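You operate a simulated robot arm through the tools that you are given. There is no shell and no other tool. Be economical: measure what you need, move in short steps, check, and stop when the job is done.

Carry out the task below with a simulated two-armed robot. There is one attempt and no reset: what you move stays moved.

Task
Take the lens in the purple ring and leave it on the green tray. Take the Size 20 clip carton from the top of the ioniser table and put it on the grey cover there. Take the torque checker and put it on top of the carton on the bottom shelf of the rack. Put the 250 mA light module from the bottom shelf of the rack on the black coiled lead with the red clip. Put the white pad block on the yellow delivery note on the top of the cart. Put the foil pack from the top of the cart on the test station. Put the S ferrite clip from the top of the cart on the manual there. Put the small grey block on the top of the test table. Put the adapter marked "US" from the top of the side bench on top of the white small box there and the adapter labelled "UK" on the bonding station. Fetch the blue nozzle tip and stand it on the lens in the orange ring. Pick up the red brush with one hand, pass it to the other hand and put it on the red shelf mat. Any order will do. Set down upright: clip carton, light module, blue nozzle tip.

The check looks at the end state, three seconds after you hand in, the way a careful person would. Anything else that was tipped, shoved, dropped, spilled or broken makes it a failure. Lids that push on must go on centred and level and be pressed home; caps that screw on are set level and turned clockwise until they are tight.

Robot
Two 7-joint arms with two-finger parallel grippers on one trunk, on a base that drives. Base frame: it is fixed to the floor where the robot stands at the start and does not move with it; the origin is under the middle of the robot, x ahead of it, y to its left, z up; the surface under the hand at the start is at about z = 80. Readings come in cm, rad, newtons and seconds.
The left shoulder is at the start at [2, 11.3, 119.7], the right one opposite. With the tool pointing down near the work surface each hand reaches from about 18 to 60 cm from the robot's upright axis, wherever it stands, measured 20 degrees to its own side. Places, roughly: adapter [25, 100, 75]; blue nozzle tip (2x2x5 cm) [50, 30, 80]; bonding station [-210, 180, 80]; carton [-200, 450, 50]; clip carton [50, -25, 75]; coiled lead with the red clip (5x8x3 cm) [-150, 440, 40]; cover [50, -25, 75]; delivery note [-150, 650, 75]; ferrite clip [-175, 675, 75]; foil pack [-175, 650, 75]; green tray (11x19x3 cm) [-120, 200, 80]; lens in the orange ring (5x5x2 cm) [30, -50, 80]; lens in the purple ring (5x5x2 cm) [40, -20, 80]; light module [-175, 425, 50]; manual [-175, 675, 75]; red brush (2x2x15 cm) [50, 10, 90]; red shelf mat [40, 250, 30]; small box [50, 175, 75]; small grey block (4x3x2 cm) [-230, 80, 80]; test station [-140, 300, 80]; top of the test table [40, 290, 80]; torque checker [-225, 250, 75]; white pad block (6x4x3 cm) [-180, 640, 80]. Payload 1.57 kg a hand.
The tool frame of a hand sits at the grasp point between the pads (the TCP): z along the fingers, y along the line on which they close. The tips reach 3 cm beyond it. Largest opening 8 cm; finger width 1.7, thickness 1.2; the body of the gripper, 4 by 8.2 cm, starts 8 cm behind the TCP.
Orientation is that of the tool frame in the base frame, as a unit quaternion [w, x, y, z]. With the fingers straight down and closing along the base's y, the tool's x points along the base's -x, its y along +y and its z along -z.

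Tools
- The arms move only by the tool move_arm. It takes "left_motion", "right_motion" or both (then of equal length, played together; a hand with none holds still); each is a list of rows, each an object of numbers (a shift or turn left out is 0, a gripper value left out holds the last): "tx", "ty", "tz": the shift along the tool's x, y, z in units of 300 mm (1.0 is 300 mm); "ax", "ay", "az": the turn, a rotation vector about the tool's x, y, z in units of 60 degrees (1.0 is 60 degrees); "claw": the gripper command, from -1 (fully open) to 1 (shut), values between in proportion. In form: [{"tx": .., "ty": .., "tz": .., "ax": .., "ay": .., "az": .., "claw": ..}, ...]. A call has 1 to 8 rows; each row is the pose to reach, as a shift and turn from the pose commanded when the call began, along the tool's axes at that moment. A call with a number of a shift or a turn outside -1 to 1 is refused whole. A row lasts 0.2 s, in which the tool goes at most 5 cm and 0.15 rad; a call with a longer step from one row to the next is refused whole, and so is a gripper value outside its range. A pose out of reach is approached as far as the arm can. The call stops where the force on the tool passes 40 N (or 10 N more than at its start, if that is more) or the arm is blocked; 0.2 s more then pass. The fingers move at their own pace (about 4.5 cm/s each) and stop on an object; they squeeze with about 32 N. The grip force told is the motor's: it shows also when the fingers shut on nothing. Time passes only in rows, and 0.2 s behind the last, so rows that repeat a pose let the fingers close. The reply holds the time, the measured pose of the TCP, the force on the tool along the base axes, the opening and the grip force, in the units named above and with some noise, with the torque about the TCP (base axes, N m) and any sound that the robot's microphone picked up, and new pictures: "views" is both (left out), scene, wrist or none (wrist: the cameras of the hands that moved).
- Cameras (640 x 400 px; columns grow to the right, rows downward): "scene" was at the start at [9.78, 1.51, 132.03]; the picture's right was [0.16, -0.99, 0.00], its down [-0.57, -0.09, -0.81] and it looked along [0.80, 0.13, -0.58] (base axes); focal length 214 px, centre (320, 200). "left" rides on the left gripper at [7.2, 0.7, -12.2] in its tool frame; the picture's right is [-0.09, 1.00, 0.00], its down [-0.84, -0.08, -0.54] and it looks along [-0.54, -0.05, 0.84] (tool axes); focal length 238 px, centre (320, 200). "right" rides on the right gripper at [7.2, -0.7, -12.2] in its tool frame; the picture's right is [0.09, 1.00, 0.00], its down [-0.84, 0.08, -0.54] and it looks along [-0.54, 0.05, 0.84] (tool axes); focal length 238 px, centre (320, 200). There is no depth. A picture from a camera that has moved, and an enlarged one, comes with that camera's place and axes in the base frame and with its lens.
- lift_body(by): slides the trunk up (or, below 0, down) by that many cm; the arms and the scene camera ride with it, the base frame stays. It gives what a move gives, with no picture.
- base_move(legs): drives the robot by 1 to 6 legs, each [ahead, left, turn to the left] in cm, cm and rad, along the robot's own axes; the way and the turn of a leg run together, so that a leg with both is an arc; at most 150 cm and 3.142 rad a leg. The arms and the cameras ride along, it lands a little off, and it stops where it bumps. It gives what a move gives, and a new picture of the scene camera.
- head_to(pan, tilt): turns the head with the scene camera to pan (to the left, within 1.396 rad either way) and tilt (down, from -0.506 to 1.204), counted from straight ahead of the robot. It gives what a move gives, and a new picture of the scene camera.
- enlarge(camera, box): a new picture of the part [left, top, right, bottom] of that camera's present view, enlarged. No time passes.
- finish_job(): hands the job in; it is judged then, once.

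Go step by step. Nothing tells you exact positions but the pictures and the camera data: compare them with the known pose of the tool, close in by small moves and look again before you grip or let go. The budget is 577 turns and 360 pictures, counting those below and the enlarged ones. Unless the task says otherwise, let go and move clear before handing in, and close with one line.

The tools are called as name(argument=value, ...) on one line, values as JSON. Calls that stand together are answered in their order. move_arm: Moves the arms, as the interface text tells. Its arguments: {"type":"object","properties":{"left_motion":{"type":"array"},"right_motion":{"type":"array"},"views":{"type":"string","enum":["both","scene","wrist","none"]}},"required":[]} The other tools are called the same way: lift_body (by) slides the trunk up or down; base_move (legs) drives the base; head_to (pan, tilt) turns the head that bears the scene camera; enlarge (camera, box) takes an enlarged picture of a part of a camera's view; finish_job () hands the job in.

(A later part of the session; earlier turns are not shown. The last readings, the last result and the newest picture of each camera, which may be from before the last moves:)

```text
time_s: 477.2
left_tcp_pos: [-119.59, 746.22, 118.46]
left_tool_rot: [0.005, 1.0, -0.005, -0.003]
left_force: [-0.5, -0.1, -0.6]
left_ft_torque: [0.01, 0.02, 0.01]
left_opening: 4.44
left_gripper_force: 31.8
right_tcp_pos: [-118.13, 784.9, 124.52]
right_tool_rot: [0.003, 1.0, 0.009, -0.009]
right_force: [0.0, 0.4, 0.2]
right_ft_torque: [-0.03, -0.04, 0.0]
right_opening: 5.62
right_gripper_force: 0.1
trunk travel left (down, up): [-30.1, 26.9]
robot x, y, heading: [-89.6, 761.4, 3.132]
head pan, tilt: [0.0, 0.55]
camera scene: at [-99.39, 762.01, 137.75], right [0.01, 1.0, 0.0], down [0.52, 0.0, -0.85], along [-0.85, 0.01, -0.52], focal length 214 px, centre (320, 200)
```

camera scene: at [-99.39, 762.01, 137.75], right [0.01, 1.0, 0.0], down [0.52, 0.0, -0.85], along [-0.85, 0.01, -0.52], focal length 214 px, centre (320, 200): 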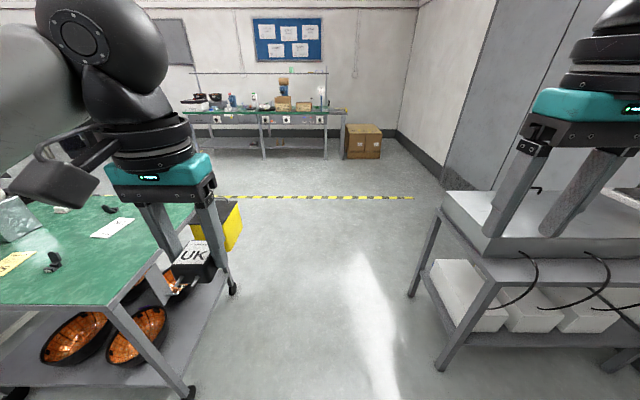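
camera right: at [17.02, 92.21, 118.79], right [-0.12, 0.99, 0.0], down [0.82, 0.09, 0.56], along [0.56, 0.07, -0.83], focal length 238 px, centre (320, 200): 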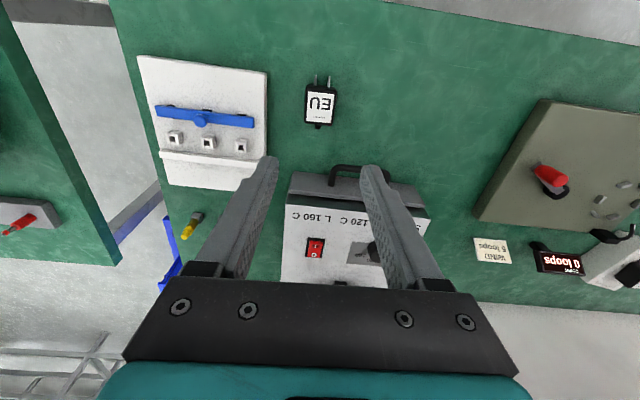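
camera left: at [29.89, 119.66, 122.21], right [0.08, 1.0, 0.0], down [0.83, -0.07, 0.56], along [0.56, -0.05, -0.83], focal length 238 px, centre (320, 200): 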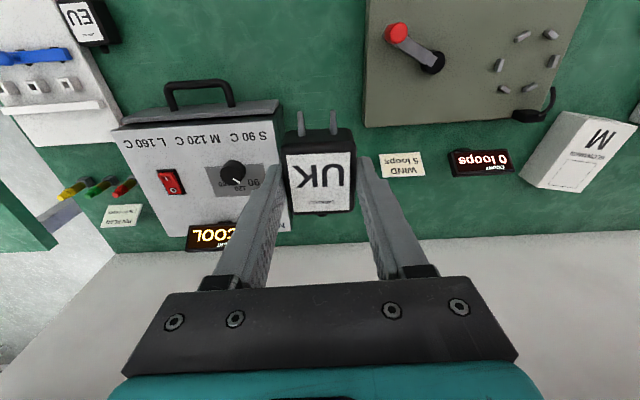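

The corridor is free (the bin stands right behind the cart corner). Drive through to the far aisle.

base_move(legs=[[150, 0, 0], [55, 0, 0], [0, 0, 1.571]])

head_to(pan=0.3, tilt=0.5)

```text
time_s: 491.2
left_tcp_pos: [-276.37, 735.96, 118.37]
left_tool_rot: [0.005, 0.702, 0.712, 0.0]
left_force: [0.3, 0.4, -0.8]
left_ft_torque: [0.04, 0.04, 0.01]
left_opening: 4.44
left_gripper_force: 32.4
right_tcp_pos: [-315.15, 736.37, 124.48]
right_tool_rot: [0.008, 0.693, 0.721, -0.004]
right_force: [-0.6, 0.6, 0.0]
right_ft_torque: [0.01, 0.02, -0.01]
right_opening: 5.61
right_gripper_force: 0.0
trunk travel left (down, up): [-30.1, 26.9]
robot x, y, heading: [-292.58, 765.14, -1.557]
head pan, tilt: [0.0, 0.55]
camera scene: at [-292.46, 755.78, 137.75], right [-1.0, -0.02, 0.0], down [-0.01, 0.52, -0.85], along [0.01, -0.85, -0.52], focal length 214 px, centre (320, 200)
```

scene: 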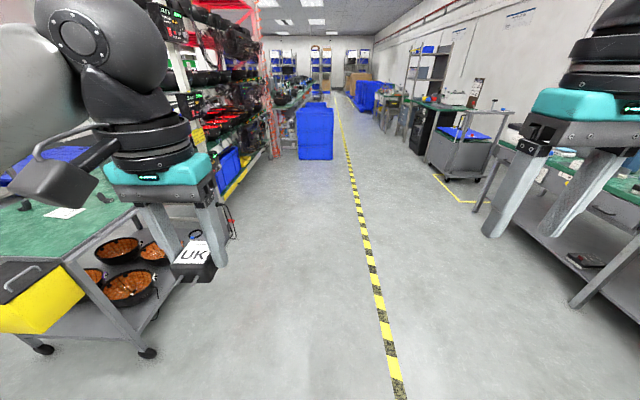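

```text
time_s: 492.0
left_tcp_pos: [-276.54, 735.95, 118.4]
left_tool_rot: [0.005, 0.702, 0.712, 0.0]
left_force: [-0.3, -0.8, -1.3]
left_ft_torque: [0.01, -0.01, 0.0]
left_opening: 4.45
left_gripper_force: 31.9
right_tcp_pos: [-315.03, 736.27, 124.52]
right_tool_rot: [0.008, 0.692, 0.722, -0.005]
right_force: [-0.4, -0.1, 0.7]
right_ft_torque: [0.0, -0.03, 0.0]
right_opening: 5.6
right_gripper_force: 0.1
trunk travel left (down, up): [-30.1, 26.9]
robot x, y, heading: [-292.87, 765.51, -1.555]
head pan, tilt: [0.3, 0.499]
camera scene: at [-289.79, 756.11, 138.21], right [-0.95, -0.31, 0.0], down [-0.15, 0.46, -0.88], along [0.27, -0.83, -0.48], focal length 214 px, centre (320, 200)
```

scene: 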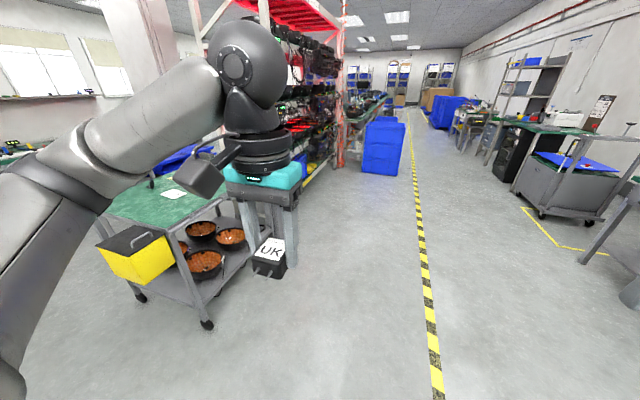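

The far aisle is wide open. I turn to face the cart's far side for the S clip (right hand).

base_move(legs=[[0, 0, 1.556], [0, -81, 0], [66, 0, 0]])

enlarge(camera="right", box=[0, 0, 640, 400])

head_to(pan=0.0, tilt=0.7)

```text
time_s: 503.4
left_tcp_pos: [-197.48, 701.34, 118.37]
left_tool_rot: [0.003, -0.01, 1.0, 0.005]
left_force: [0.6, 0.9, -1.4]
left_ft_torque: [0.03, -0.01, -0.01]
left_opening: 4.43
left_gripper_force: 32.2
right_tcp_pos: [-197.55, 662.82, 124.37]
right_tool_rot: [0.009, -0.025, 1.0, 0.002]
right_force: [0.2, 0.5, 0.5]
right_ft_torque: [-0.01, -0.02, -0.01]
right_opening: 5.59
right_gripper_force: 0.0
trunk travel left (down, up): [-30.1, 26.9]
robot x, y, heading: [-226.75, 685.36, 0.026]
head pan, tilt: [0.3, 0.499]
camera scene: at [-217.29, 687.91, 138.2], right [0.32, -0.95, 0.0], down [-0.45, -0.15, -0.88], along [0.83, 0.28, -0.48], focal length 214 px, centre (320, 200)
```

scene: 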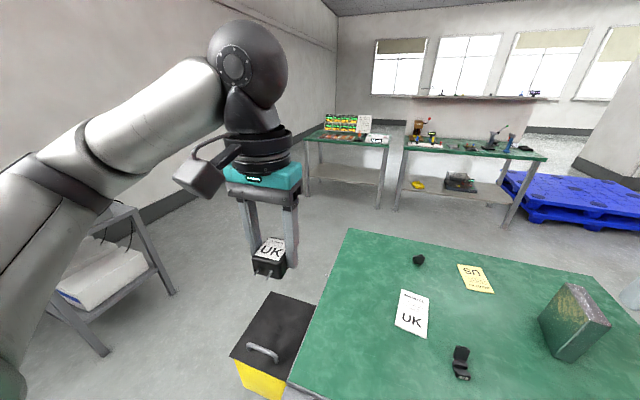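

```text
1.00 times, centred on (320, 200) of right (not enlarged: the box is as wide or as high as the picture)
camera zoom: at [-204.95, 661.62, 136.52], right [-0.14, 0.99, 0.0], down [0.82, 0.12, 0.56], along [0.55, 0.08, -0.83], focal length 238 px, centre (320, 200)
```

zoom: 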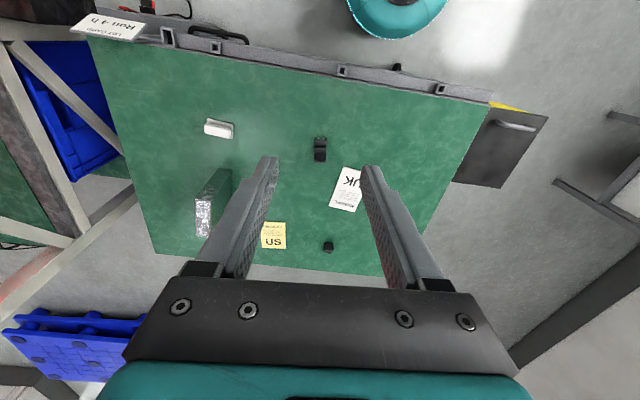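

```text
time_s: 504.2
left_tcp_pos: [-197.58, 701.3, 118.38]
left_tool_rot: [0.003, -0.011, 1.0, 0.004]
left_force: [0.5, -0.6, -1.6]
left_ft_torque: [0.02, 0.04, -0.01]
left_opening: 4.42
left_gripper_force: 32.6
right_tcp_pos: [-197.66, 662.75, 124.43]
right_tool_rot: [0.008, -0.024, 1.0, 0.003]
right_force: [0.7, -0.3, 0.3]
right_ft_torque: [0.0, -0.01, -0.02]
right_opening: 5.6
right_gripper_force: 0.1
trunk travel left (down, up): [-30.1, 26.9]
robot x, y, heading: [-227.0, 684.95, 0.024]
head pan, tilt: [0.0, 0.7]
camera scene: at [-217.47, 685.23, 136.44], right [0.02, -1.0, 0.0], down [-0.64, -0.01, -0.77], along [0.77, 0.02, -0.64], focal length 214 px, centre (320, 200)
```

scene: 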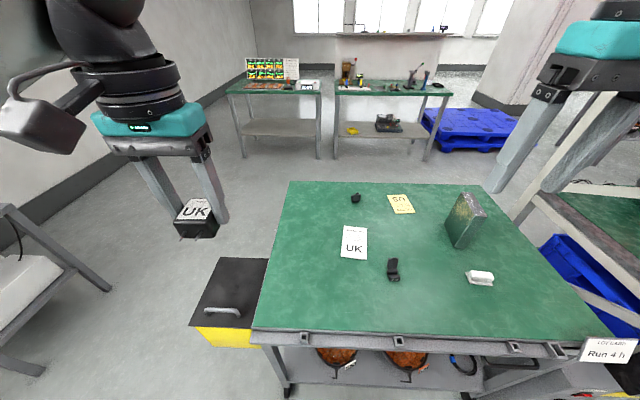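

Good access here. Check the near clip's label.

enlarge(camera="scene", box=[370, 250, 420, 290])

enlarge(camera="right", box=[280, 110, 400, 220])

```text
10.00 times, centred on (395, 270) of scene
camera zoom: at [-217.47, 685.23, 136.44], right [0.02, -1.0, 0.0], down [-0.64, -0.01, -0.77], along [0.77, 0.02, -0.64], focal length 2145 px, centre (-430, -500)
```

zoom: 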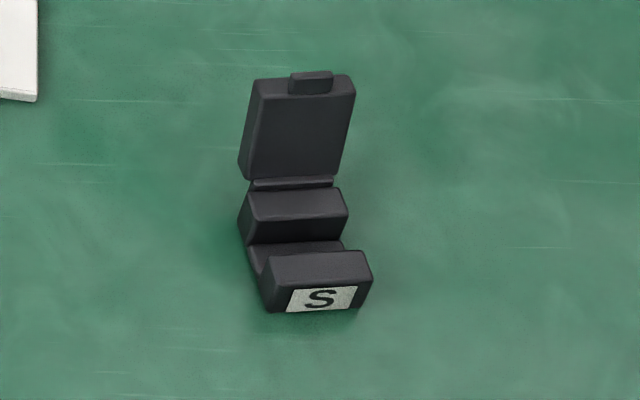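

```text
3.64 times, centred on (340, 165) of right
camera zoom: at [-204.99, 661.62, 136.53], right [-0.14, 0.99, 0.0], down [0.82, 0.12, 0.56], along [0.55, 0.08, -0.83], focal length 867 px, centre (247, 327)
```

zoom: 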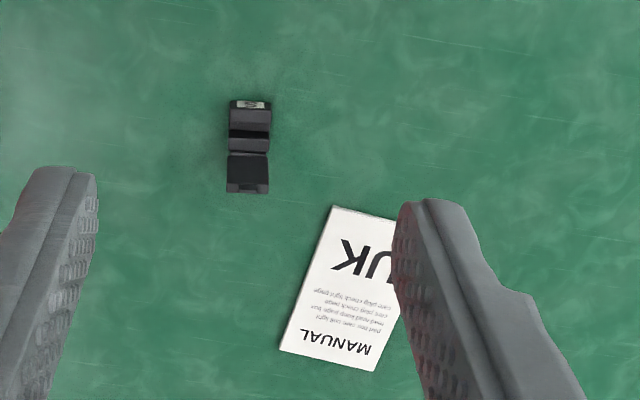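

It is S. Move above the clip with a narrower opening.

move_arm(right_motion=[{"tx": -0.1, "ty": 0.02, "tz": 0.12, "claw": -0.1}, {"tx": -0.2, "ty": 0.04, "tz": 0.24, "claw": -0.1}, {"tx": -0.3, "ty": 0.05, "tz": 0.36, "claw": -0.1}, {"tx": -0.4, "ty": 0.05, "tz": 0.48, "claw": -0.1}, {"tx": -0.44, "ty": 0.05, "tz": 0.62, "claw": -0.1}, {"tx": -0.44, "ty": 0.05, "tz": 0.77, "claw": -0.1}, {"tx": -0.44, "ty": 0.05, "tz": 0.92, "claw": -0.1}], views="wrist")

enlarge(camera="right", box=[240, 90, 400, 210])

```text
time_s: 505.8
left_tcp_pos: [-197.52, 701.36, 118.36]
left_tool_rot: [0.003, -0.011, 1.0, 0.005]
left_force: [-0.6, -0.2, -1.3]
left_ft_torque: [-0.01, -0.02, 0.0]
left_opening: 4.42
left_gripper_force: 32.0
right_tcp_pos: [-183.84, 665.33, 97.07]
right_tool_rot: [0.01, -0.025, 1.0, 0.002]
right_force: [-0.9, 0.1, -0.4]
right_ft_torque: [0.02, 0.02, -0.02]
right_opening: 4.41
right_gripper_force: 0.1
trunk travel left (down, up): [-30.1, 26.9]
robot x, y, heading: [-226.73, 685.09, 0.024]
head pan, tilt: [0.0, 0.7]
camera right: at [-191.33, 664.21, 109.18], right [-0.14, 0.99, 0.0], down [0.82, 0.12, 0.56], along [0.55, 0.08, -0.83], focal length 238 px, centre (320, 200)
```

right: 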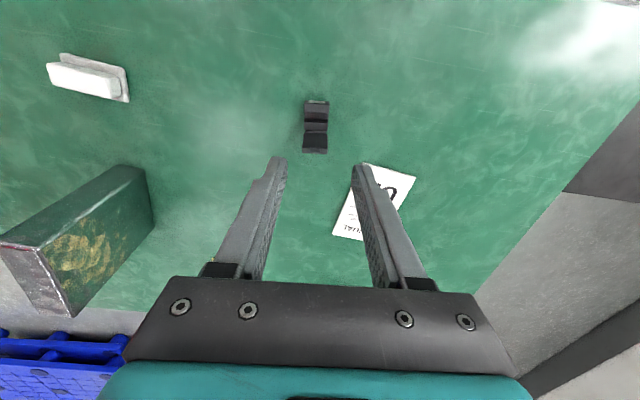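

```text
3.33 times, centred on (320, 150) of right
camera zoom: at [-191.33, 664.21, 109.18], right [-0.14, 0.99, 0.0], down [0.82, 0.12, 0.56], along [0.55, 0.08, -0.83], focal length 794 px, centre (320, 367)
```

zoom: 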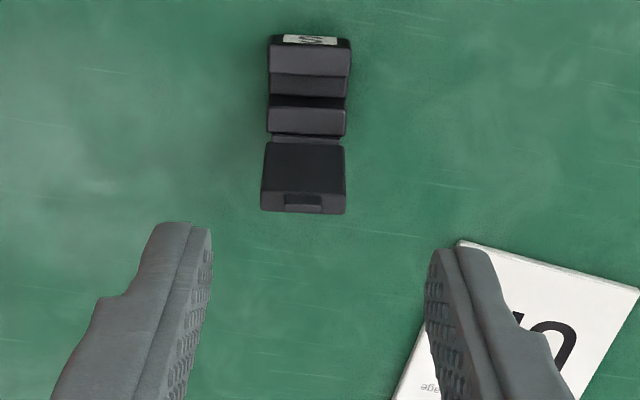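

move_arm(right_motion=[{"tx": 0.013, "ty": -0.018, "tz": 0.13}, {"tx": 0.013, "ty": -0.018, "tz": 0.26}, {"tx": 0.013, "ty": -0.018, "tz": 0.37}], views="wrist")

enlarge(camera="right", box=[240, 90, 400, 230])

```text
time_s: 506.6
left_tcp_pos: [-197.48, 701.42, 118.48]
left_tool_rot: [0.004, -0.011, 1.0, 0.005]
left_force: [0.3, -0.4, -0.6]
left_ft_torque: [0.01, -0.02, -0.01]
left_opening: 4.42
left_gripper_force: 31.6
right_tcp_pos: [-184.32, 664.43, 86.09]
right_tool_rot: [0.009, -0.025, 1.0, 0.002]
right_force: [0.4, 0.7, 0.4]
right_ft_torque: [-0.02, 0.02, 0.01]
right_opening: 4.41
right_gripper_force: 0.1
trunk travel left (down, up): [-30.1, 26.9]
robot x, y, heading: [-227.04, 684.81, 0.022]
head pan, tilt: [0.0, 0.7]
camera right: at [-191.66, 663.34, 98.18], right [-0.14, 0.99, 0.0], down [0.82, 0.12, 0.56], along [0.55, 0.08, -0.83], focal length 238 px, centre (320, 200)
```

right: 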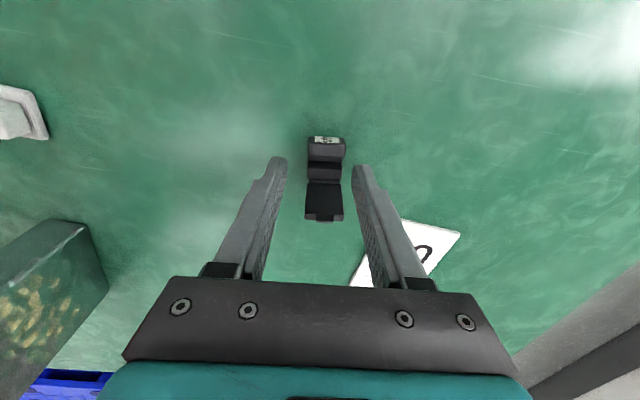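

```text
2.86 times, centred on (320, 160) of right
camera zoom: at [-191.66, 663.34, 98.18], right [-0.14, 0.99, 0.0], down [0.82, 0.12, 0.56], along [0.55, 0.08, -0.83], focal length 681 px, centre (320, 314)
```

zoom: 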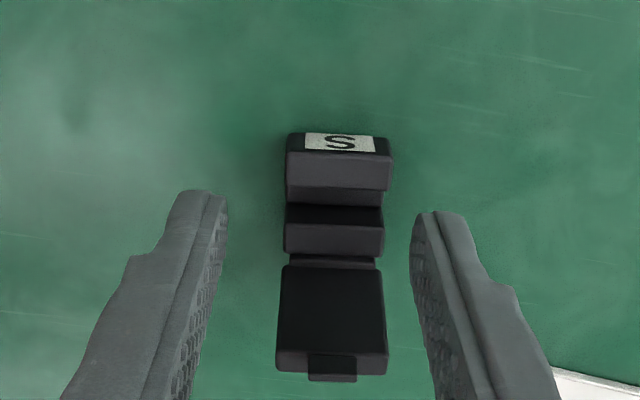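

move_arm(right_motion=[{"ty": 0.011, "tz": 0.04}, {"ty": 0.011, "tz": 0.075}, {"ty": 0.011, "tz": 0.075, "claw": 1}, {"ty": 0.011, "tz": 0.075, "claw": 1}, {"ty": 0.011, "tz": 0.075, "claw": 1}], views="wrist")

```text
time_s: 507.8
left_tcp_pos: [-197.57, 701.41, 118.36]
left_tool_rot: [0.004, -0.011, 1.0, 0.005]
left_force: [-0.6, 0.1, -0.7]
left_ft_torque: [0.0, -0.01, -0.04]
left_opening: 4.43
left_gripper_force: 31.8
right_tcp_pos: [-184.09, 664.87, 83.88]
right_tool_rot: [0.009, -0.025, 1.0, 0.003]
right_force: [-0.1, -1.3, 0.8]
right_ft_torque: [0.0, -0.01, -0.02]
right_opening: 2.72
right_gripper_force: 31.5
trunk travel left (down, up): [-30.1, 26.9]
robot x, y, heading: [-227.21, 685.01, 0.022]
head pan, tilt: [0.0, 0.7]
camera right: at [-191.59, 663.79, 95.95], right [-0.14, 0.99, 0.0], down [0.82, 0.12, 0.56], along [0.55, 0.08, -0.83], focal length 238 px, centre (320, 200)
```

right: 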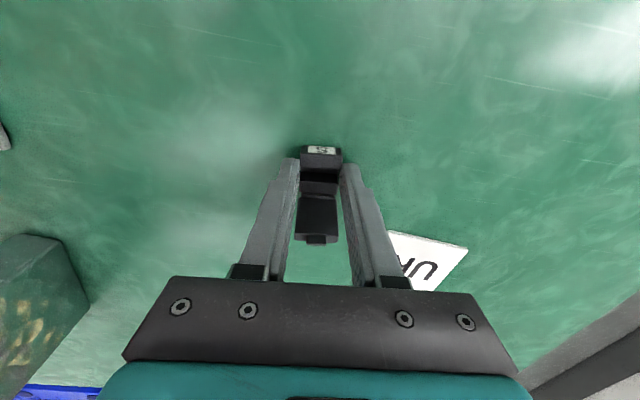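

Gripped. Lift, then shift base 8 cm so that the manual lies on the right hand's side.

move_arm(right_motion=[{"tz": -0.05}, {"tz": -0.2}, {"tz": -0.35}], views="none")

base_move(legs=[[0, 9, -0.02]])

enlarge(camera="right", box=[0, 0, 640, 400])

```text
time_s: 508.6
left_tcp_pos: [-197.54, 701.44, 118.48]
left_tool_rot: [0.003, -0.011, 1.0, 0.005]
left_force: [0.5, 0.1, -0.6]
left_ft_torque: [-0.01, -0.02, -0.03]
left_opening: 4.46
left_gripper_force: 32.2
right_tcp_pos: [-184.47, 664.73, 94.18]
right_tool_rot: [0.009, -0.024, 1.0, 0.002]
right_force: [0.1, -0.3, -0.4]
right_ft_torque: [-0.02, -0.01, 0.04]
right_opening: 2.73
right_gripper_force: 32.3
trunk travel left (down, up): [-30.1, 26.9]
robot x, y, heading: [-227.05, 685.01, 0.026]
head pan, tilt: [0.0, 0.7]
```

```text
time_s: 509.7
left_tcp_pos: [-197.33, 709.99, 118.39]
left_tool_rot: [0.004, -0.001, 1.0, 0.004]
left_force: [0.2, 0.3, -1.5]
left_ft_torque: [-0.05, -0.01, -0.02]
left_opening: 4.43
left_gripper_force: 31.8
right_tcp_pos: [-184.92, 673.06, 94.26]
right_tool_rot: [0.009, -0.015, 1.0, 0.002]
right_force: [-0.6, -0.6, 0.4]
right_ft_torque: [-0.05, 0.01, -0.03]
right_opening: 2.73
right_gripper_force: 32.3
trunk travel left (down, up): [-30.1, 26.9]
robot x, y, heading: [-227.19, 693.92, 0.01]
head pan, tilt: [0.0, 0.7]
camera scene: at [-217.59, 694.21, 136.44], right [0.0, -1.0, 0.0], down [-0.64, 0.0, -0.76], along [0.76, 0.0, -0.64], focal length 214 px, centre (320, 200)
```

scene: 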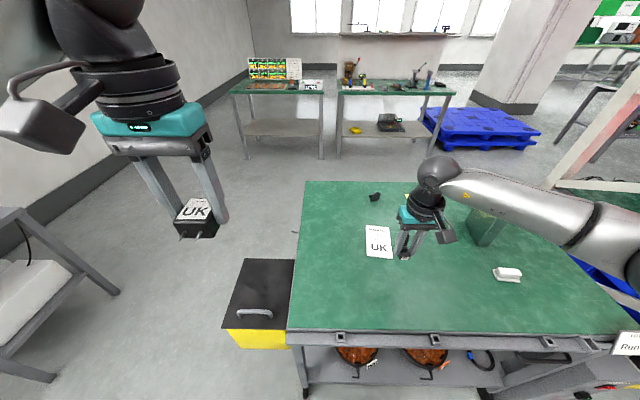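

```text
1.00 times, centred on (320, 200) of right (not enlarged: the box is as wide or as high as the picture)
camera zoom: at [-192.28, 672.1, 106.39], right [-0.12, 0.99, 0.0], down [0.82, 0.1, 0.56], along [0.55, 0.07, -0.83], focal length 238 px, centre (320, 200)
```

zoom: 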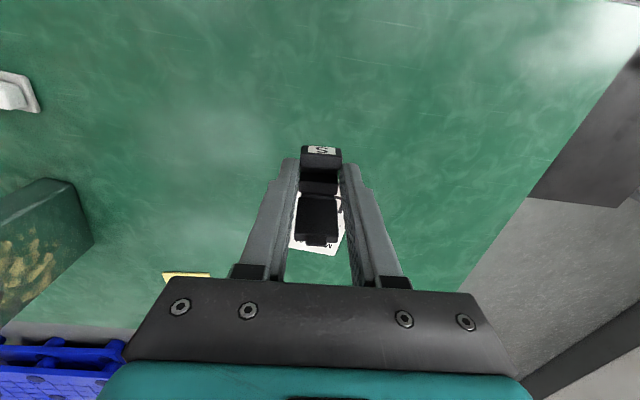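

move_arm(right_motion=[{"tx": -0.14, "ty": 0.02}, {"tx": -0.28, "ty": 0.04}, {"tx": -0.405, "ty": 0.048}, {"tx": -0.405, "ty": 0.048, "tz": 0.08}], views="both")

enlarge(camera="scene", box=[340, 200, 460, 280])

```text
time_s: 510.7
left_tcp_pos: [-197.22, 709.72, 118.38]
left_tool_rot: [0.004, 0.001, 1.0, 0.005]
left_force: [-0.3, 0.5, -2.4]
left_ft_torque: [0.03, 0.01, -0.02]
left_opening: 4.42
left_gripper_force: 32.3
right_tcp_pos: [-172.77, 674.82, 92.11]
right_tool_rot: [0.009, -0.015, 1.0, 0.002]
right_force: [0.6, 0.2, 0.0]
right_ft_torque: [-0.03, 0.03, 0.01]
right_opening: 2.73
right_gripper_force: 32.2
trunk travel left (down, up): [-30.1, 26.9]
robot x, y, heading: [-227.76, 693.9, 0.002]
head pan, tilt: [0.0, 0.7]
camera scene: at [-217.59, 694.05, 136.44], right [0.0, -1.0, 0.0], down [-0.64, 0.0, -0.76], along [0.76, 0.0, -0.64], focal length 214 px, centre (320, 200)
camera right: at [-180.24, 673.76, 104.18], right [-0.12, 0.99, 0.0], down [0.82, 0.1, 0.56], along [0.55, 0.07, -0.83], focal length 238 px, centre (320, 200)
```

scene: 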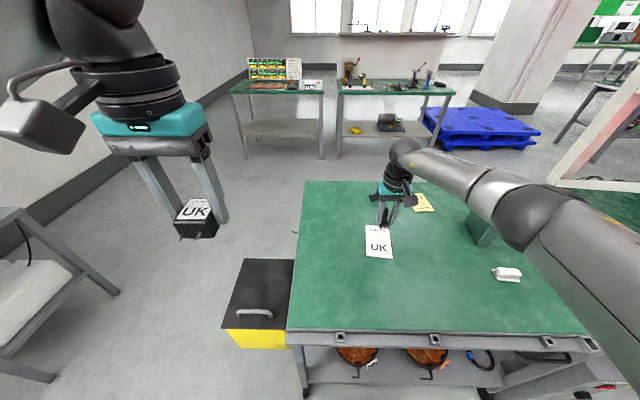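
right: 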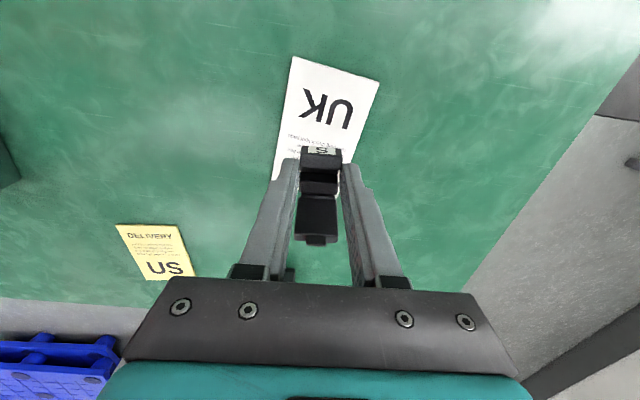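

```text
5.00 times, centred on (400, 240) of scene
camera zoom: at [-217.59, 694.05, 136.44], right [0.0, -1.0, 0.0], down [-0.64, 0.0, -0.76], along [0.76, 0.0, -0.64], focal length 1072 px, centre (-80, 0)
```

zoom: 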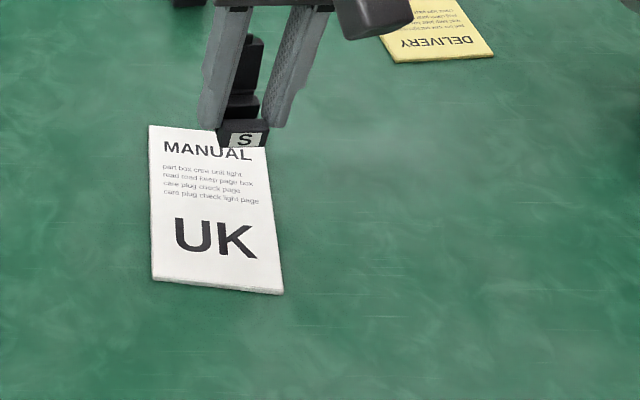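

Over the manual. Lower close, then creep once.

move_arm(right_motion=[{"tx": 0.017, "tz": 0.1}, {"tx": 0.017, "tz": 0.19}, {"tx": 0.017, "tz": 0.235}], views="wrist")

```text
time_s: 511.5
left_tcp_pos: [-197.31, 709.76, 118.4]
left_tool_rot: [0.004, -0.001, 1.0, 0.004]
left_force: [-0.1, -1.1, -0.3]
left_ft_torque: [0.01, 0.02, 0.0]
left_opening: 4.44
left_gripper_force: 32.2
right_tcp_pos: [-173.26, 674.7, 85.0]
right_tool_rot: [0.008, -0.015, 1.0, 0.002]
right_force: [0.4, 0.7, -0.6]
right_ft_torque: [0.02, 0.0, -0.01]
right_opening: 2.71
right_gripper_force: 32.1
trunk travel left (down, up): [-30.1, 26.9]
robot x, y, heading: [-226.98, 694.13, 0.005]
head pan, tilt: [0.0, 0.7]
camera right: at [-180.65, 673.83, 97.02], right [-0.12, 0.99, 0.0], down [0.82, 0.1, 0.56], along [0.55, 0.07, -0.83], focal length 238 px, centre (320, 200)
```

right: 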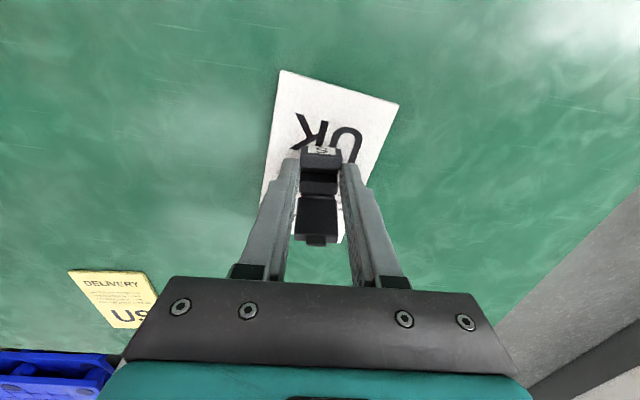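

move_arm(right_motion=[{"tz": 0.008}, {"tz": 0.017}], views="none")

```text
time_s: 512.1
left_tcp_pos: [-197.36, 709.95, 118.4]
left_tool_rot: [0.004, 0.0, 1.0, 0.003]
left_force: [-0.6, -0.4, -0.9]
left_ft_torque: [0.0, 0.02, 0.04]
left_opening: 4.44
left_gripper_force: 32.2
right_tcp_pos: [-173.14, 674.82, 84.61]
right_tool_rot: [0.009, -0.015, 1.0, 0.002]
right_force: [-0.3, -0.2, -0.9]
right_ft_torque: [-0.02, 0.0, 0.0]
right_opening: 2.72
right_gripper_force: 31.5
trunk travel left (down, up): [-30.1, 26.9]
robot x, y, heading: [-226.66, 693.83, 0.001]
head pan, tilt: [0.0, 0.7]
```

move_arm(right_motion=[{"tz": 0.006}, {"tz": 0.006, "claw": 0.1}, {"tz": 0.006, "claw": 0.0}, {"tz": 0.006, "claw": 0.0}, {"tz": -0.1, "claw": 0.0}, {"tz": -0.25, "claw": 0.0}, {"tz": -0.4, "claw": 0.0}], views="wrist")

```text
time_s: 513.7
left_tcp_pos: [-197.35, 709.8, 118.49]
left_tool_rot: [0.004, 0.0, 1.0, 0.004]
left_force: [-0.1, 0.9, -0.5]
left_ft_torque: [-0.01, 0.01, 0.02]
left_opening: 4.42
left_gripper_force: 32.1
right_tcp_pos: [-173.43, 674.76, 96.6]
right_tool_rot: [0.009, -0.015, 1.0, 0.003]
right_force: [-0.4, 0.2, 0.7]
right_ft_torque: [-0.02, 0.03, -0.01]
right_opening: 4.01
right_gripper_force: 0.0
trunk travel left (down, up): [-30.1, 26.9]
robot x, y, heading: [-227.21, 693.99, 0.007]
head pan, tilt: [0.0, 0.7]
camera right: at [-180.88, 673.71, 108.69], right [-0.12, 0.99, 0.0], down [0.82, 0.1, 0.56], along [0.55, 0.07, -0.83], focal length 238 px, centre (320, 200)
```

right: 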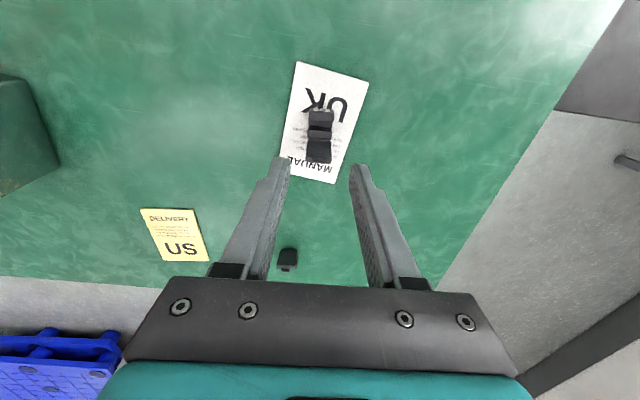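

S clip is on the manual. Next the white pad: retract, move base to y≈660 and close up to the cart.

move_arm(right_motion=[{"tz": -0.1, "tx": 0.05}, {"tz": -0.2, "tx": 0.17}, {"tz": -0.3, "tx": 0.3}, {"tz": -0.35, "tx": 0.45}], views="none")

base_move(legs=[[0, -32, 0], [7, 0, 0]])

enlarge(camera="right", box=[160, 60, 480, 260])

```text
time_s: 514.7
left_tcp_pos: [-197.46, 709.86, 118.49]
left_tool_rot: [0.004, 0.001, 1.0, 0.004]
left_force: [0.7, 0.2, -0.8]
left_ft_torque: [0.02, 0.01, 0.03]
left_opening: 4.45
left_gripper_force: 32.2
right_tcp_pos: [-187.01, 674.44, 106.86]
right_tool_rot: [0.009, -0.014, 1.0, 0.002]
right_force: [0.2, 0.9, 0.5]
right_ft_torque: [-0.01, 0.0, -0.04]
right_opening: 4.0
right_gripper_force: 0.0
trunk travel left (down, up): [-30.1, 26.9]
robot x, y, heading: [-227.36, 694.04, 0.004]
head pan, tilt: [0.0, 0.7]
```

```text
time_s: 517.5
left_tcp_pos: [-190.17, 677.68, 118.38]
left_tool_rot: [0.003, -0.002, 1.0, 0.005]
left_force: [0.1, 0.3, -0.9]
left_ft_torque: [0.01, 0.06, 0.0]
left_opening: 4.44
left_gripper_force: 32.3
right_tcp_pos: [-179.73, 642.4, 106.76]
right_tool_rot: [0.008, -0.017, 1.0, 0.003]
right_force: [0.3, -0.3, -0.2]
right_ft_torque: [-0.02, 0.03, 0.0]
right_opening: 4.01
right_gripper_force: 0.0
trunk travel left (down, up): [-30.1, 26.9]
robot x, y, heading: [-219.79, 661.92, 0.01]
head pan, tilt: [0.0, 0.7]
camera scene: at [-210.3, 661.91, 136.43], right [0.01, -1.0, 0.0], down [-0.64, 0.0, -0.76], along [0.76, 0.0, -0.64], focal length 214 px, centre (320, 200)
```

scene: 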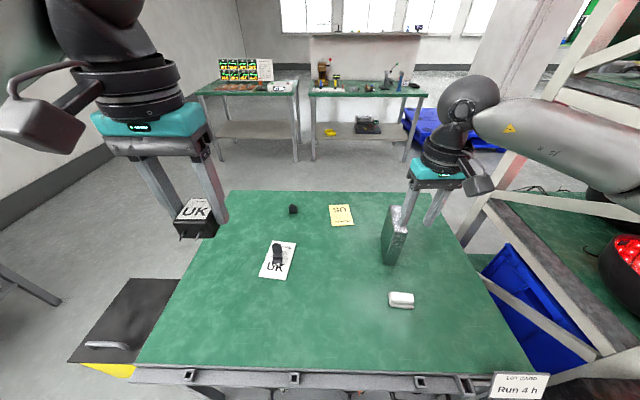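

```text
2.00 times, centred on (320, 160) of right
camera zoom: at [-186.99, 641.41, 118.83], right [-0.12, 0.99, 0.0], down [0.82, 0.1, 0.56], along [0.55, 0.07, -0.83], focal length 477 px, centre (320, 280)
```

zoom: 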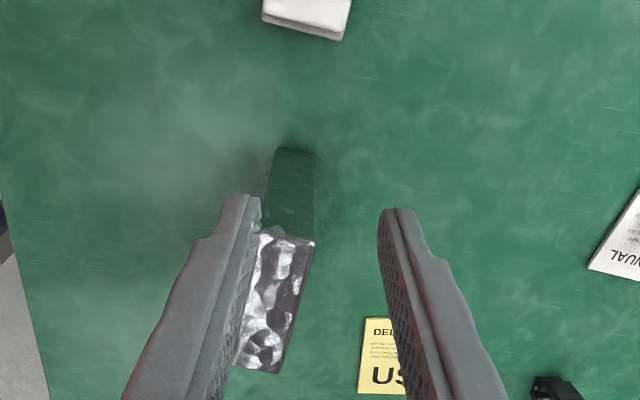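

Pad centre ≈[-184.5, 641], 6 cm along y. I tilt the fingers outward 30° (needed to reach the note later) and approach the pad.

move_arm(right_motion=[{"tx": 0.12, "ty": -0.02, "claw": -0.8}, {"tx": 0.24, "ty": -0.04, "ay": -0.12, "claw": -0.8}, {"tx": 0.24, "ty": -0.04, "ay": -0.25, "tz": 0.05, "claw": -0.8}, {"tx": 0.24, "ty": -0.04, "ay": -0.38, "tz": 0.15, "claw": -0.8}, {"tx": 0.24, "ty": -0.04, "ay": -0.5, "tz": 0.28, "claw": -0.8}, {"tx": 0.24, "ty": -0.04, "ay": -0.5, "tz": 0.42, "claw": -0.8}], views="wrist")

```text
time_s: 518.9
left_tcp_pos: [-190.19, 677.71, 118.46]
left_tool_rot: [0.003, -0.002, 1.0, 0.004]
left_force: [-0.7, -0.4, -1.3]
left_ft_torque: [0.0, -0.02, 0.02]
left_opening: 4.4
left_gripper_force: 31.8
right_tcp_pos: [-186.86, 641.15, 94.12]
right_tool_rot: [0.268, -0.015, 0.963, 0.006]
right_force: [-0.7, 0.2, -0.2]
right_ft_torque: [0.06, 0.01, -0.01]
right_opening: 7.22
right_gripper_force: 0.0
right hand out of reach, approached as far as the arm can: row 5
trunk travel left (down, up): [-30.1, 26.9]
robot x, y, heading: [-219.98, 661.99, 0.002]
head pan, tilt: [0.0, 0.7]
camera right: at [-199.24, 640.02, 100.86], right [-0.11, 0.99, -0.04], down [0.43, 0.09, 0.9], along [0.89, 0.08, -0.44], focal length 238 px, centre (320, 200)
```

right: 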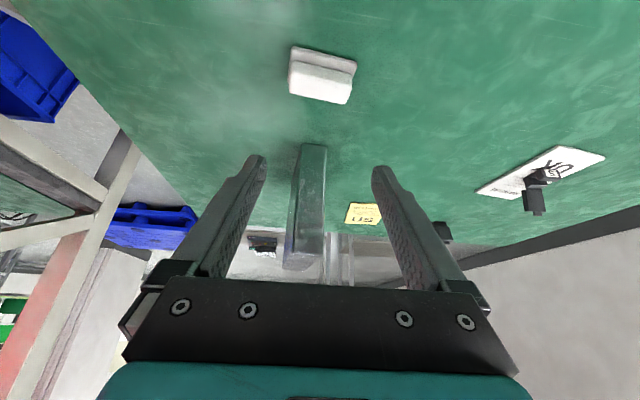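

move_arm(right_motion=[{"tx": 0.05, "ty": -0.005, "tz": 0.11}, {"tx": 0.1, "ty": -0.005, "tz": 0.21}, {"tx": 0.14, "ty": -0.005, "tz": 0.3}], views="wrist")

```text
time_s: 519.7
left_tcp_pos: [-190.17, 677.67, 118.51]
left_tool_rot: [0.004, -0.001, 1.0, 0.004]
left_force: [0.2, 0.0, -1.9]
left_ft_torque: [0.01, -0.01, -0.01]
left_opening: 4.4
left_gripper_force: 32.5
right_tcp_pos: [-185.58, 640.97, 84.24]
right_tool_rot: [0.268, -0.015, 0.963, 0.007]
right_force: [0.9, 0.7, -0.1]
right_ft_torque: [0.04, 0.0, -0.01]
right_opening: 7.2
right_gripper_force: 0.0
trunk travel left (down, up): [-30.1, 26.9]
robot x, y, heading: [-220.46, 661.4, 0.009]
head pan, tilt: [0.0, 0.7]
camera right: at [-197.94, 639.78, 91.0], right [-0.11, 0.99, -0.04], down [0.43, 0.09, 0.9], along [0.89, 0.08, -0.44], focal length 238 px, centre (320, 200)
```

right: 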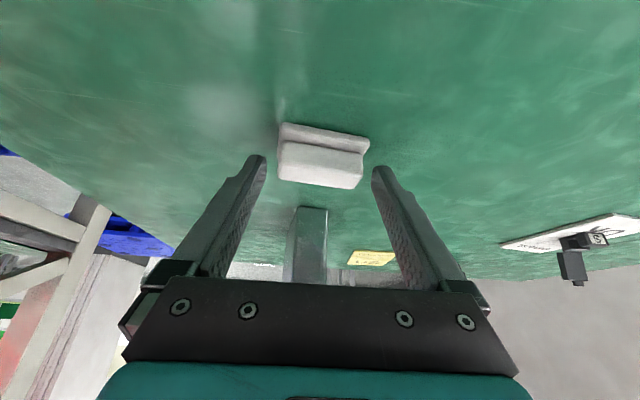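

move_arm(right_motion=[{"tx": 0.009, "tz": 0.014}, {"tx": 0.009, "tz": 0.014, "claw": 1}, {"tx": 0.009, "tz": 0.014, "claw": 1}, {"tx": 0.009, "tz": 0.014, "claw": 1}], views="wrist")

```text
time_s: 520.7
left_tcp_pos: [-190.23, 677.73, 118.44]
left_tool_rot: [0.003, -0.002, 1.0, 0.005]
left_force: [0.4, 0.0, -1.9]
left_ft_torque: [-0.01, -0.01, -0.01]
left_opening: 4.43
left_gripper_force: 31.7
right_tcp_pos: [-185.49, 640.96, 83.84]
right_tool_rot: [0.265, -0.015, 0.964, 0.008]
right_force: [0.4, -0.8, 3.5]
right_ft_torque: [-0.05, 0.02, -0.04]
right_opening: 5.67
right_gripper_force: 31.7
trunk travel left (down, up): [-30.1, 26.9]
robot x, y, heading: [-220.05, 661.68, 0.007]
head pan, tilt: [0.0, 0.7]
camera right: at [-197.89, 639.73, 90.61], right [-0.11, 0.99, -0.04], down [0.44, 0.09, 0.89], along [0.89, 0.08, -0.44], focal length 238 px, centre (320, 200)
```

right: 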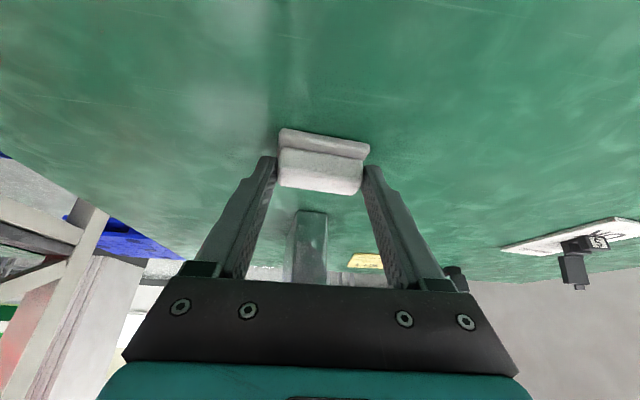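

Gripped. Lift 14 cm, then shift the base to y≈676 and lower the trunk for reach.

move_arm(right_motion=[{"tx": -0.06, "tz": -0.1}, {"tx": -0.12, "tz": -0.2}, {"tx": -0.18, "tz": -0.3}, {"tx": -0.24, "tz": -0.4}], views="none")

base_move(legs=[[0, 15, -0.005]])

lift_body(by=-10)

```text
time_s: 521.7
left_tcp_pos: [-190.25, 677.67, 118.37]
left_tool_rot: [0.003, -0.001, 1.0, 0.004]
left_force: [0.0, 0.7, -1.1]
left_ft_torque: [-0.02, -0.01, -0.03]
left_opening: 4.4
left_gripper_force: 31.9
right_tcp_pos: [-185.78, 640.48, 97.74]
right_tool_rot: [0.266, -0.015, 0.964, 0.007]
right_force: [-0.3, -0.3, 0.3]
right_ft_torque: [0.0, 0.01, -0.04]
right_opening: 5.62
right_gripper_force: 32.5
trunk travel left (down, up): [-30.1, 26.9]
robot x, y, heading: [-219.99, 661.92, 0.012]
head pan, tilt: [0.0, 0.7]
```

```text
time_s: 523.1
left_tcp_pos: [-190.11, 692.3, 118.37]
left_tool_rot: [0.005, 0.002, 1.0, 0.004]
left_force: [0.4, 0.4, -1.7]
left_ft_torque: [-0.04, 0.03, 0.01]
left_opening: 4.41
left_gripper_force: 32.3
right_tcp_pos: [-185.82, 655.2, 97.79]
right_tool_rot: [0.266, -0.012, 0.964, 0.005]
right_force: [-0.7, 0.7, -0.6]
right_ft_torque: [-0.02, 0.01, -0.02]
right_opening: 5.63
right_gripper_force: 32.2
trunk travel left (down, up): [-30.1, 26.9]
robot x, y, heading: [-219.97, 676.18, 0.002]
head pan, tilt: [0.0, 0.7]
camera scene: at [-210.45, 676.68, 136.44], right [0.0, -1.0, 0.0], down [-0.64, 0.0, -0.76], along [0.76, 0.0, -0.64], focal length 214 px, centre (320, 200)
```

scene: 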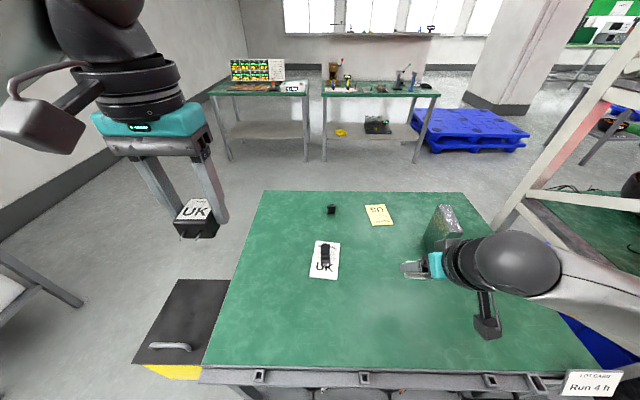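

```text
time_s: 524.4
left_tcp_pos: [-190.19, 692.26, 108.29]
left_tool_rot: [0.004, 0.001, 1.0, 0.004]
left_force: [0.3, 0.7, -1.2]
left_ft_torque: [-0.01, -0.03, -0.03]
left_opening: 4.4
left_gripper_force: 32.4
right_tcp_pos: [-185.84, 655.08, 87.8]
right_tool_rot: [0.267, -0.011, 0.963, 0.005]
right_force: [0.5, -0.5, 0.3]
right_ft_torque: [0.0, 0.01, 0.01]
right_opening: 5.6
right_gripper_force: 32.0
trunk travel left (down, up): [-20.1, 36.9]
robot x, y, heading: [-220.08, 676.41, -0.0]
head pan, tilt: [0.0, 0.7]
```

From here the low forearm would sweep the foil pack, so I'll carry the pad round to the near side and place it from there.

lift_body(by=16)

base_move(legs=[[-70, 0, 0], [0, 86, 0], [150, 0, 0], [50, 0, 0], [0, 0, 3.1416]])

```text
time_s: 526.2
left_tcp_pos: [-190.1, 692.16, 124.35]
left_tool_rot: [0.003, 0.002, 1.0, 0.004]
left_force: [0.3, 0.2, -2.5]
left_ft_torque: [0.02, 0.01, -0.01]
left_opening: 4.43
left_gripper_force: 32.4
right_tcp_pos: [-185.84, 655.09, 103.84]
right_tool_rot: [0.268, -0.011, 0.963, 0.006]
right_force: [-0.2, -0.1, -0.7]
right_ft_torque: [-0.01, 0.01, -0.02]
right_opening: 5.62
right_gripper_force: 32.1
trunk travel left (down, up): [-36.1, 20.9]
robot x, y, heading: [-219.88, 676.52, -0.0]
head pan, tilt: [0.0, 0.7]
```

```text
refused: 3.1416 is not a number from -3.14159 to 3.14159
```

base_move(legs=[[-70, 0, 0], [0, 86, 0], [150, 0, 0], [50, 0, 0], [0, 0, 3.14]])

base_move(legs=[[0, 118, 0], [15, 0, 0]])

```text
time_s: 551.1
left_tcp_pos: [-122.38, 752.02, 124.41]
left_tool_rot: [0.004, 1.0, 0.001, -0.004]
left_force: [-1.0, 0.1, -1.7]
left_ft_torque: [0.03, -0.02, -0.03]
left_opening: 4.41
left_gripper_force: 31.8
right_tcp_pos: [-126.88, 789.15, 103.75]
right_tool_rot: [0.006, 0.964, 0.014, -0.267]
right_force: [0.1, -0.6, -0.4]
right_ft_torque: [0.01, 0.0, -0.02]
right_opening: 5.45
right_gripper_force: 32.0
trunk travel left (down, up): [-36.1, 20.9]
robot x, y, heading: [-92.51, 768.07, -3.134]
head pan, tilt: [0.0, 0.7]
camera scene: at [-101.86, 768.1, 142.44], right [0.0, 1.0, 0.0], down [0.64, 0.0, -0.76], along [-0.76, 0.0, -0.64], focal length 214 px, centre (320, 200)
```

scene: 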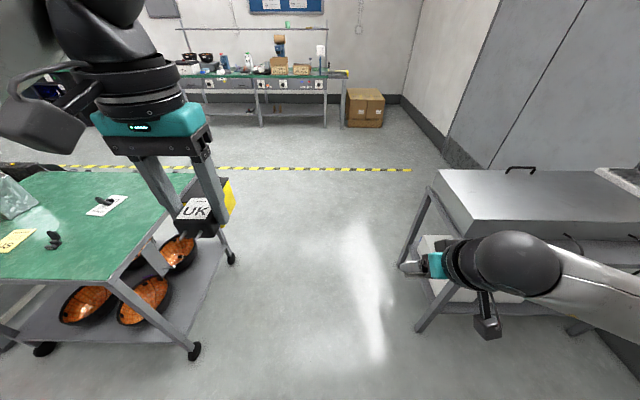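

```text
time_s: 558.0
left_tcp_pos: [-137.81, 634.41, 124.34]
left_tool_rot: [0.004, 1.0, -0.007, -0.003]
left_force: [0.0, 0.2, -1.6]
left_ft_torque: [0.0, -0.05, 0.0]
left_opening: 4.46
left_gripper_force: 32.3
right_tcp_pos: [-141.52, 671.55, 103.81]
right_tool_rot: [0.005, 0.964, 0.007, -0.266]
right_force: [0.0, -0.4, -1.3]
right_ft_torque: [-0.01, -0.03, 0.0]
right_opening: 5.44
right_gripper_force: 31.9
trunk travel left (down, up): [-36.1, 20.9]
robot x, y, heading: [-107.53, 650.25, 3.134]
head pan, tilt: [0.0, 0.7]
camera scene: at [-117.02, 650.09, 142.43], right [0.01, 1.0, 0.0], down [0.64, -0.01, -0.76], along [-0.76, 0.01, -0.64], focal length 214 px, centre (320, 200)
```

scene: 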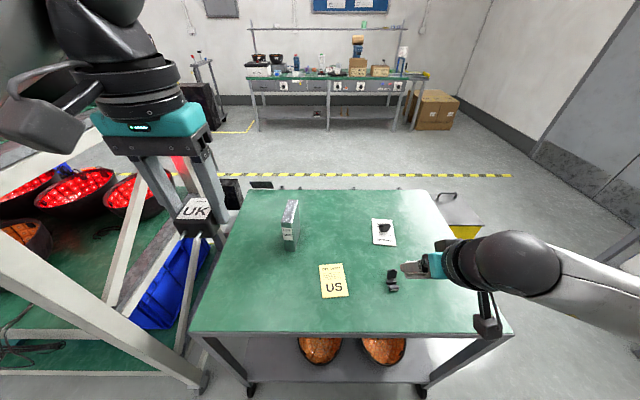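

Note is reachable with the same tilt. Shift the base 13 cm left and move over the note.

base_move(legs=[[0, 12.5, 0]])

enlarge(camera="right", box=[0, 0, 640, 400])

```text
time_s: 559.3
left_tcp_pos: [-137.69, 622.04, 124.32]
left_tool_rot: [0.004, 1.0, -0.007, -0.004]
left_force: [0.0, 0.2, -1.2]
left_ft_torque: [0.05, 0.02, -0.02]
left_opening: 4.43
left_gripper_force: 32.1
right_tcp_pos: [-141.62, 659.2, 103.73]
right_tool_rot: [0.004, 0.964, 0.007, -0.268]
right_force: [0.4, -0.4, 0.5]
right_ft_torque: [0.03, 0.0, -0.01]
right_opening: 5.46
right_gripper_force: 32.1
trunk travel left (down, up): [-36.1, 20.9]
robot x, y, heading: [-107.68, 637.67, 3.134]
head pan, tilt: [0.0, 0.7]
camera scene: at [-117.05, 637.69, 142.44], right [0.01, 1.0, 0.0], down [0.64, -0.01, -0.76], along [-0.76, 0.01, -0.64], focal length 214 px, centre (320, 200)
```

scene: 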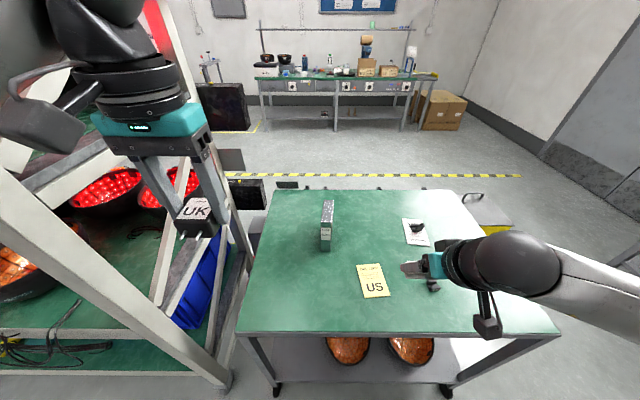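

```text
1.00 times, centred on (320, 200) of right (not enlarged: the box is as wide or as high as the picture)
camera zoom: at [-129.21, 660.04, 110.52], right [0.09, -0.99, -0.04], down [-0.44, -0.08, 0.9], along [-0.89, -0.07, -0.44], focal length 238 px, centre (320, 200)
```

zoom: 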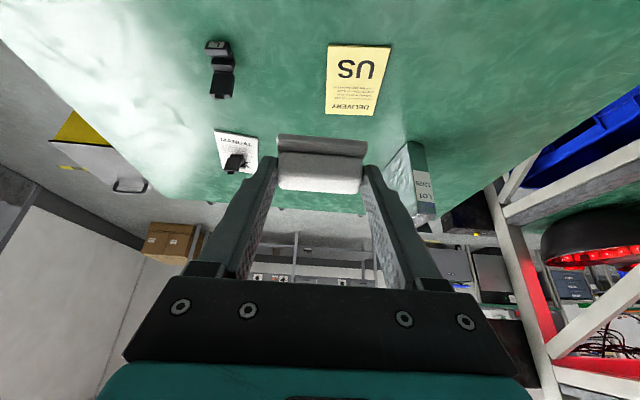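

move_arm(right_motion=[{"tx": 0.0, "ty": 0.05, "tz": 0.12}, {"tx": 0.01, "ty": 0.1, "tz": 0.25}, {"tx": 0.02, "ty": 0.15, "tz": 0.38}, {"tx": 0.03, "ty": 0.15, "tz": 0.5}, {"tx": 0.03, "ty": 0.15, "tz": 0.61}], views="both")

```text
time_s: 560.5
left_tcp_pos: [-137.83, 622.1, 124.32]
left_tool_rot: [0.004, 1.0, -0.007, -0.002]
left_force: [-0.1, 0.0, -0.7]
left_ft_torque: [-0.02, 0.02, -0.02]
left_opening: 4.41
left_gripper_force: 31.6
right_tcp_pos: [-150.28, 654.59, 87.43]
right_tool_rot: [0.003, 0.964, 0.007, -0.267]
right_force: [-0.3, 0.4, -0.2]
right_ft_torque: [0.01, -0.01, 0.01]
right_opening: 5.46
right_gripper_force: 31.6
trunk travel left (down, up): [-36.1, 20.9]
robot x, y, heading: [-107.57, 637.46, 3.135]
head pan, tilt: [0.0, 0.7]
camera scene: at [-117.08, 637.8, 142.43], right [0.01, 1.0, 0.0], down [0.64, -0.01, -0.76], along [-0.76, 0.01, -0.64], focal length 214 px, centre (320, 200)
camera right: at [-137.85, 655.35, 94.17], right [0.09, -0.99, -0.04], down [-0.44, -0.08, 0.9], along [-0.89, -0.07, -0.44], focal length 238 px, centre (320, 200)
```

scene: 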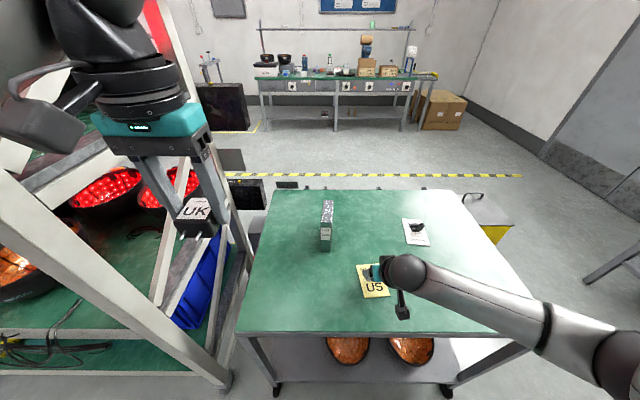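
right: 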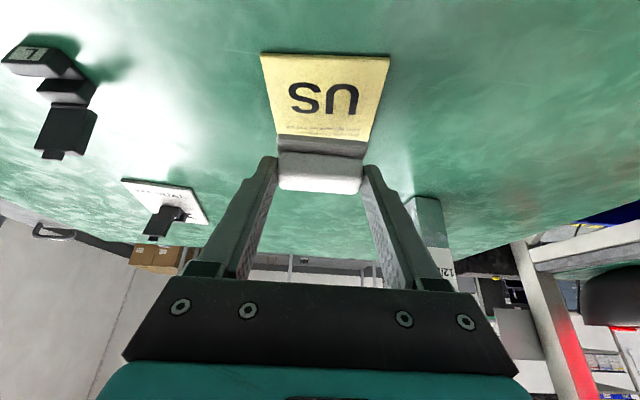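

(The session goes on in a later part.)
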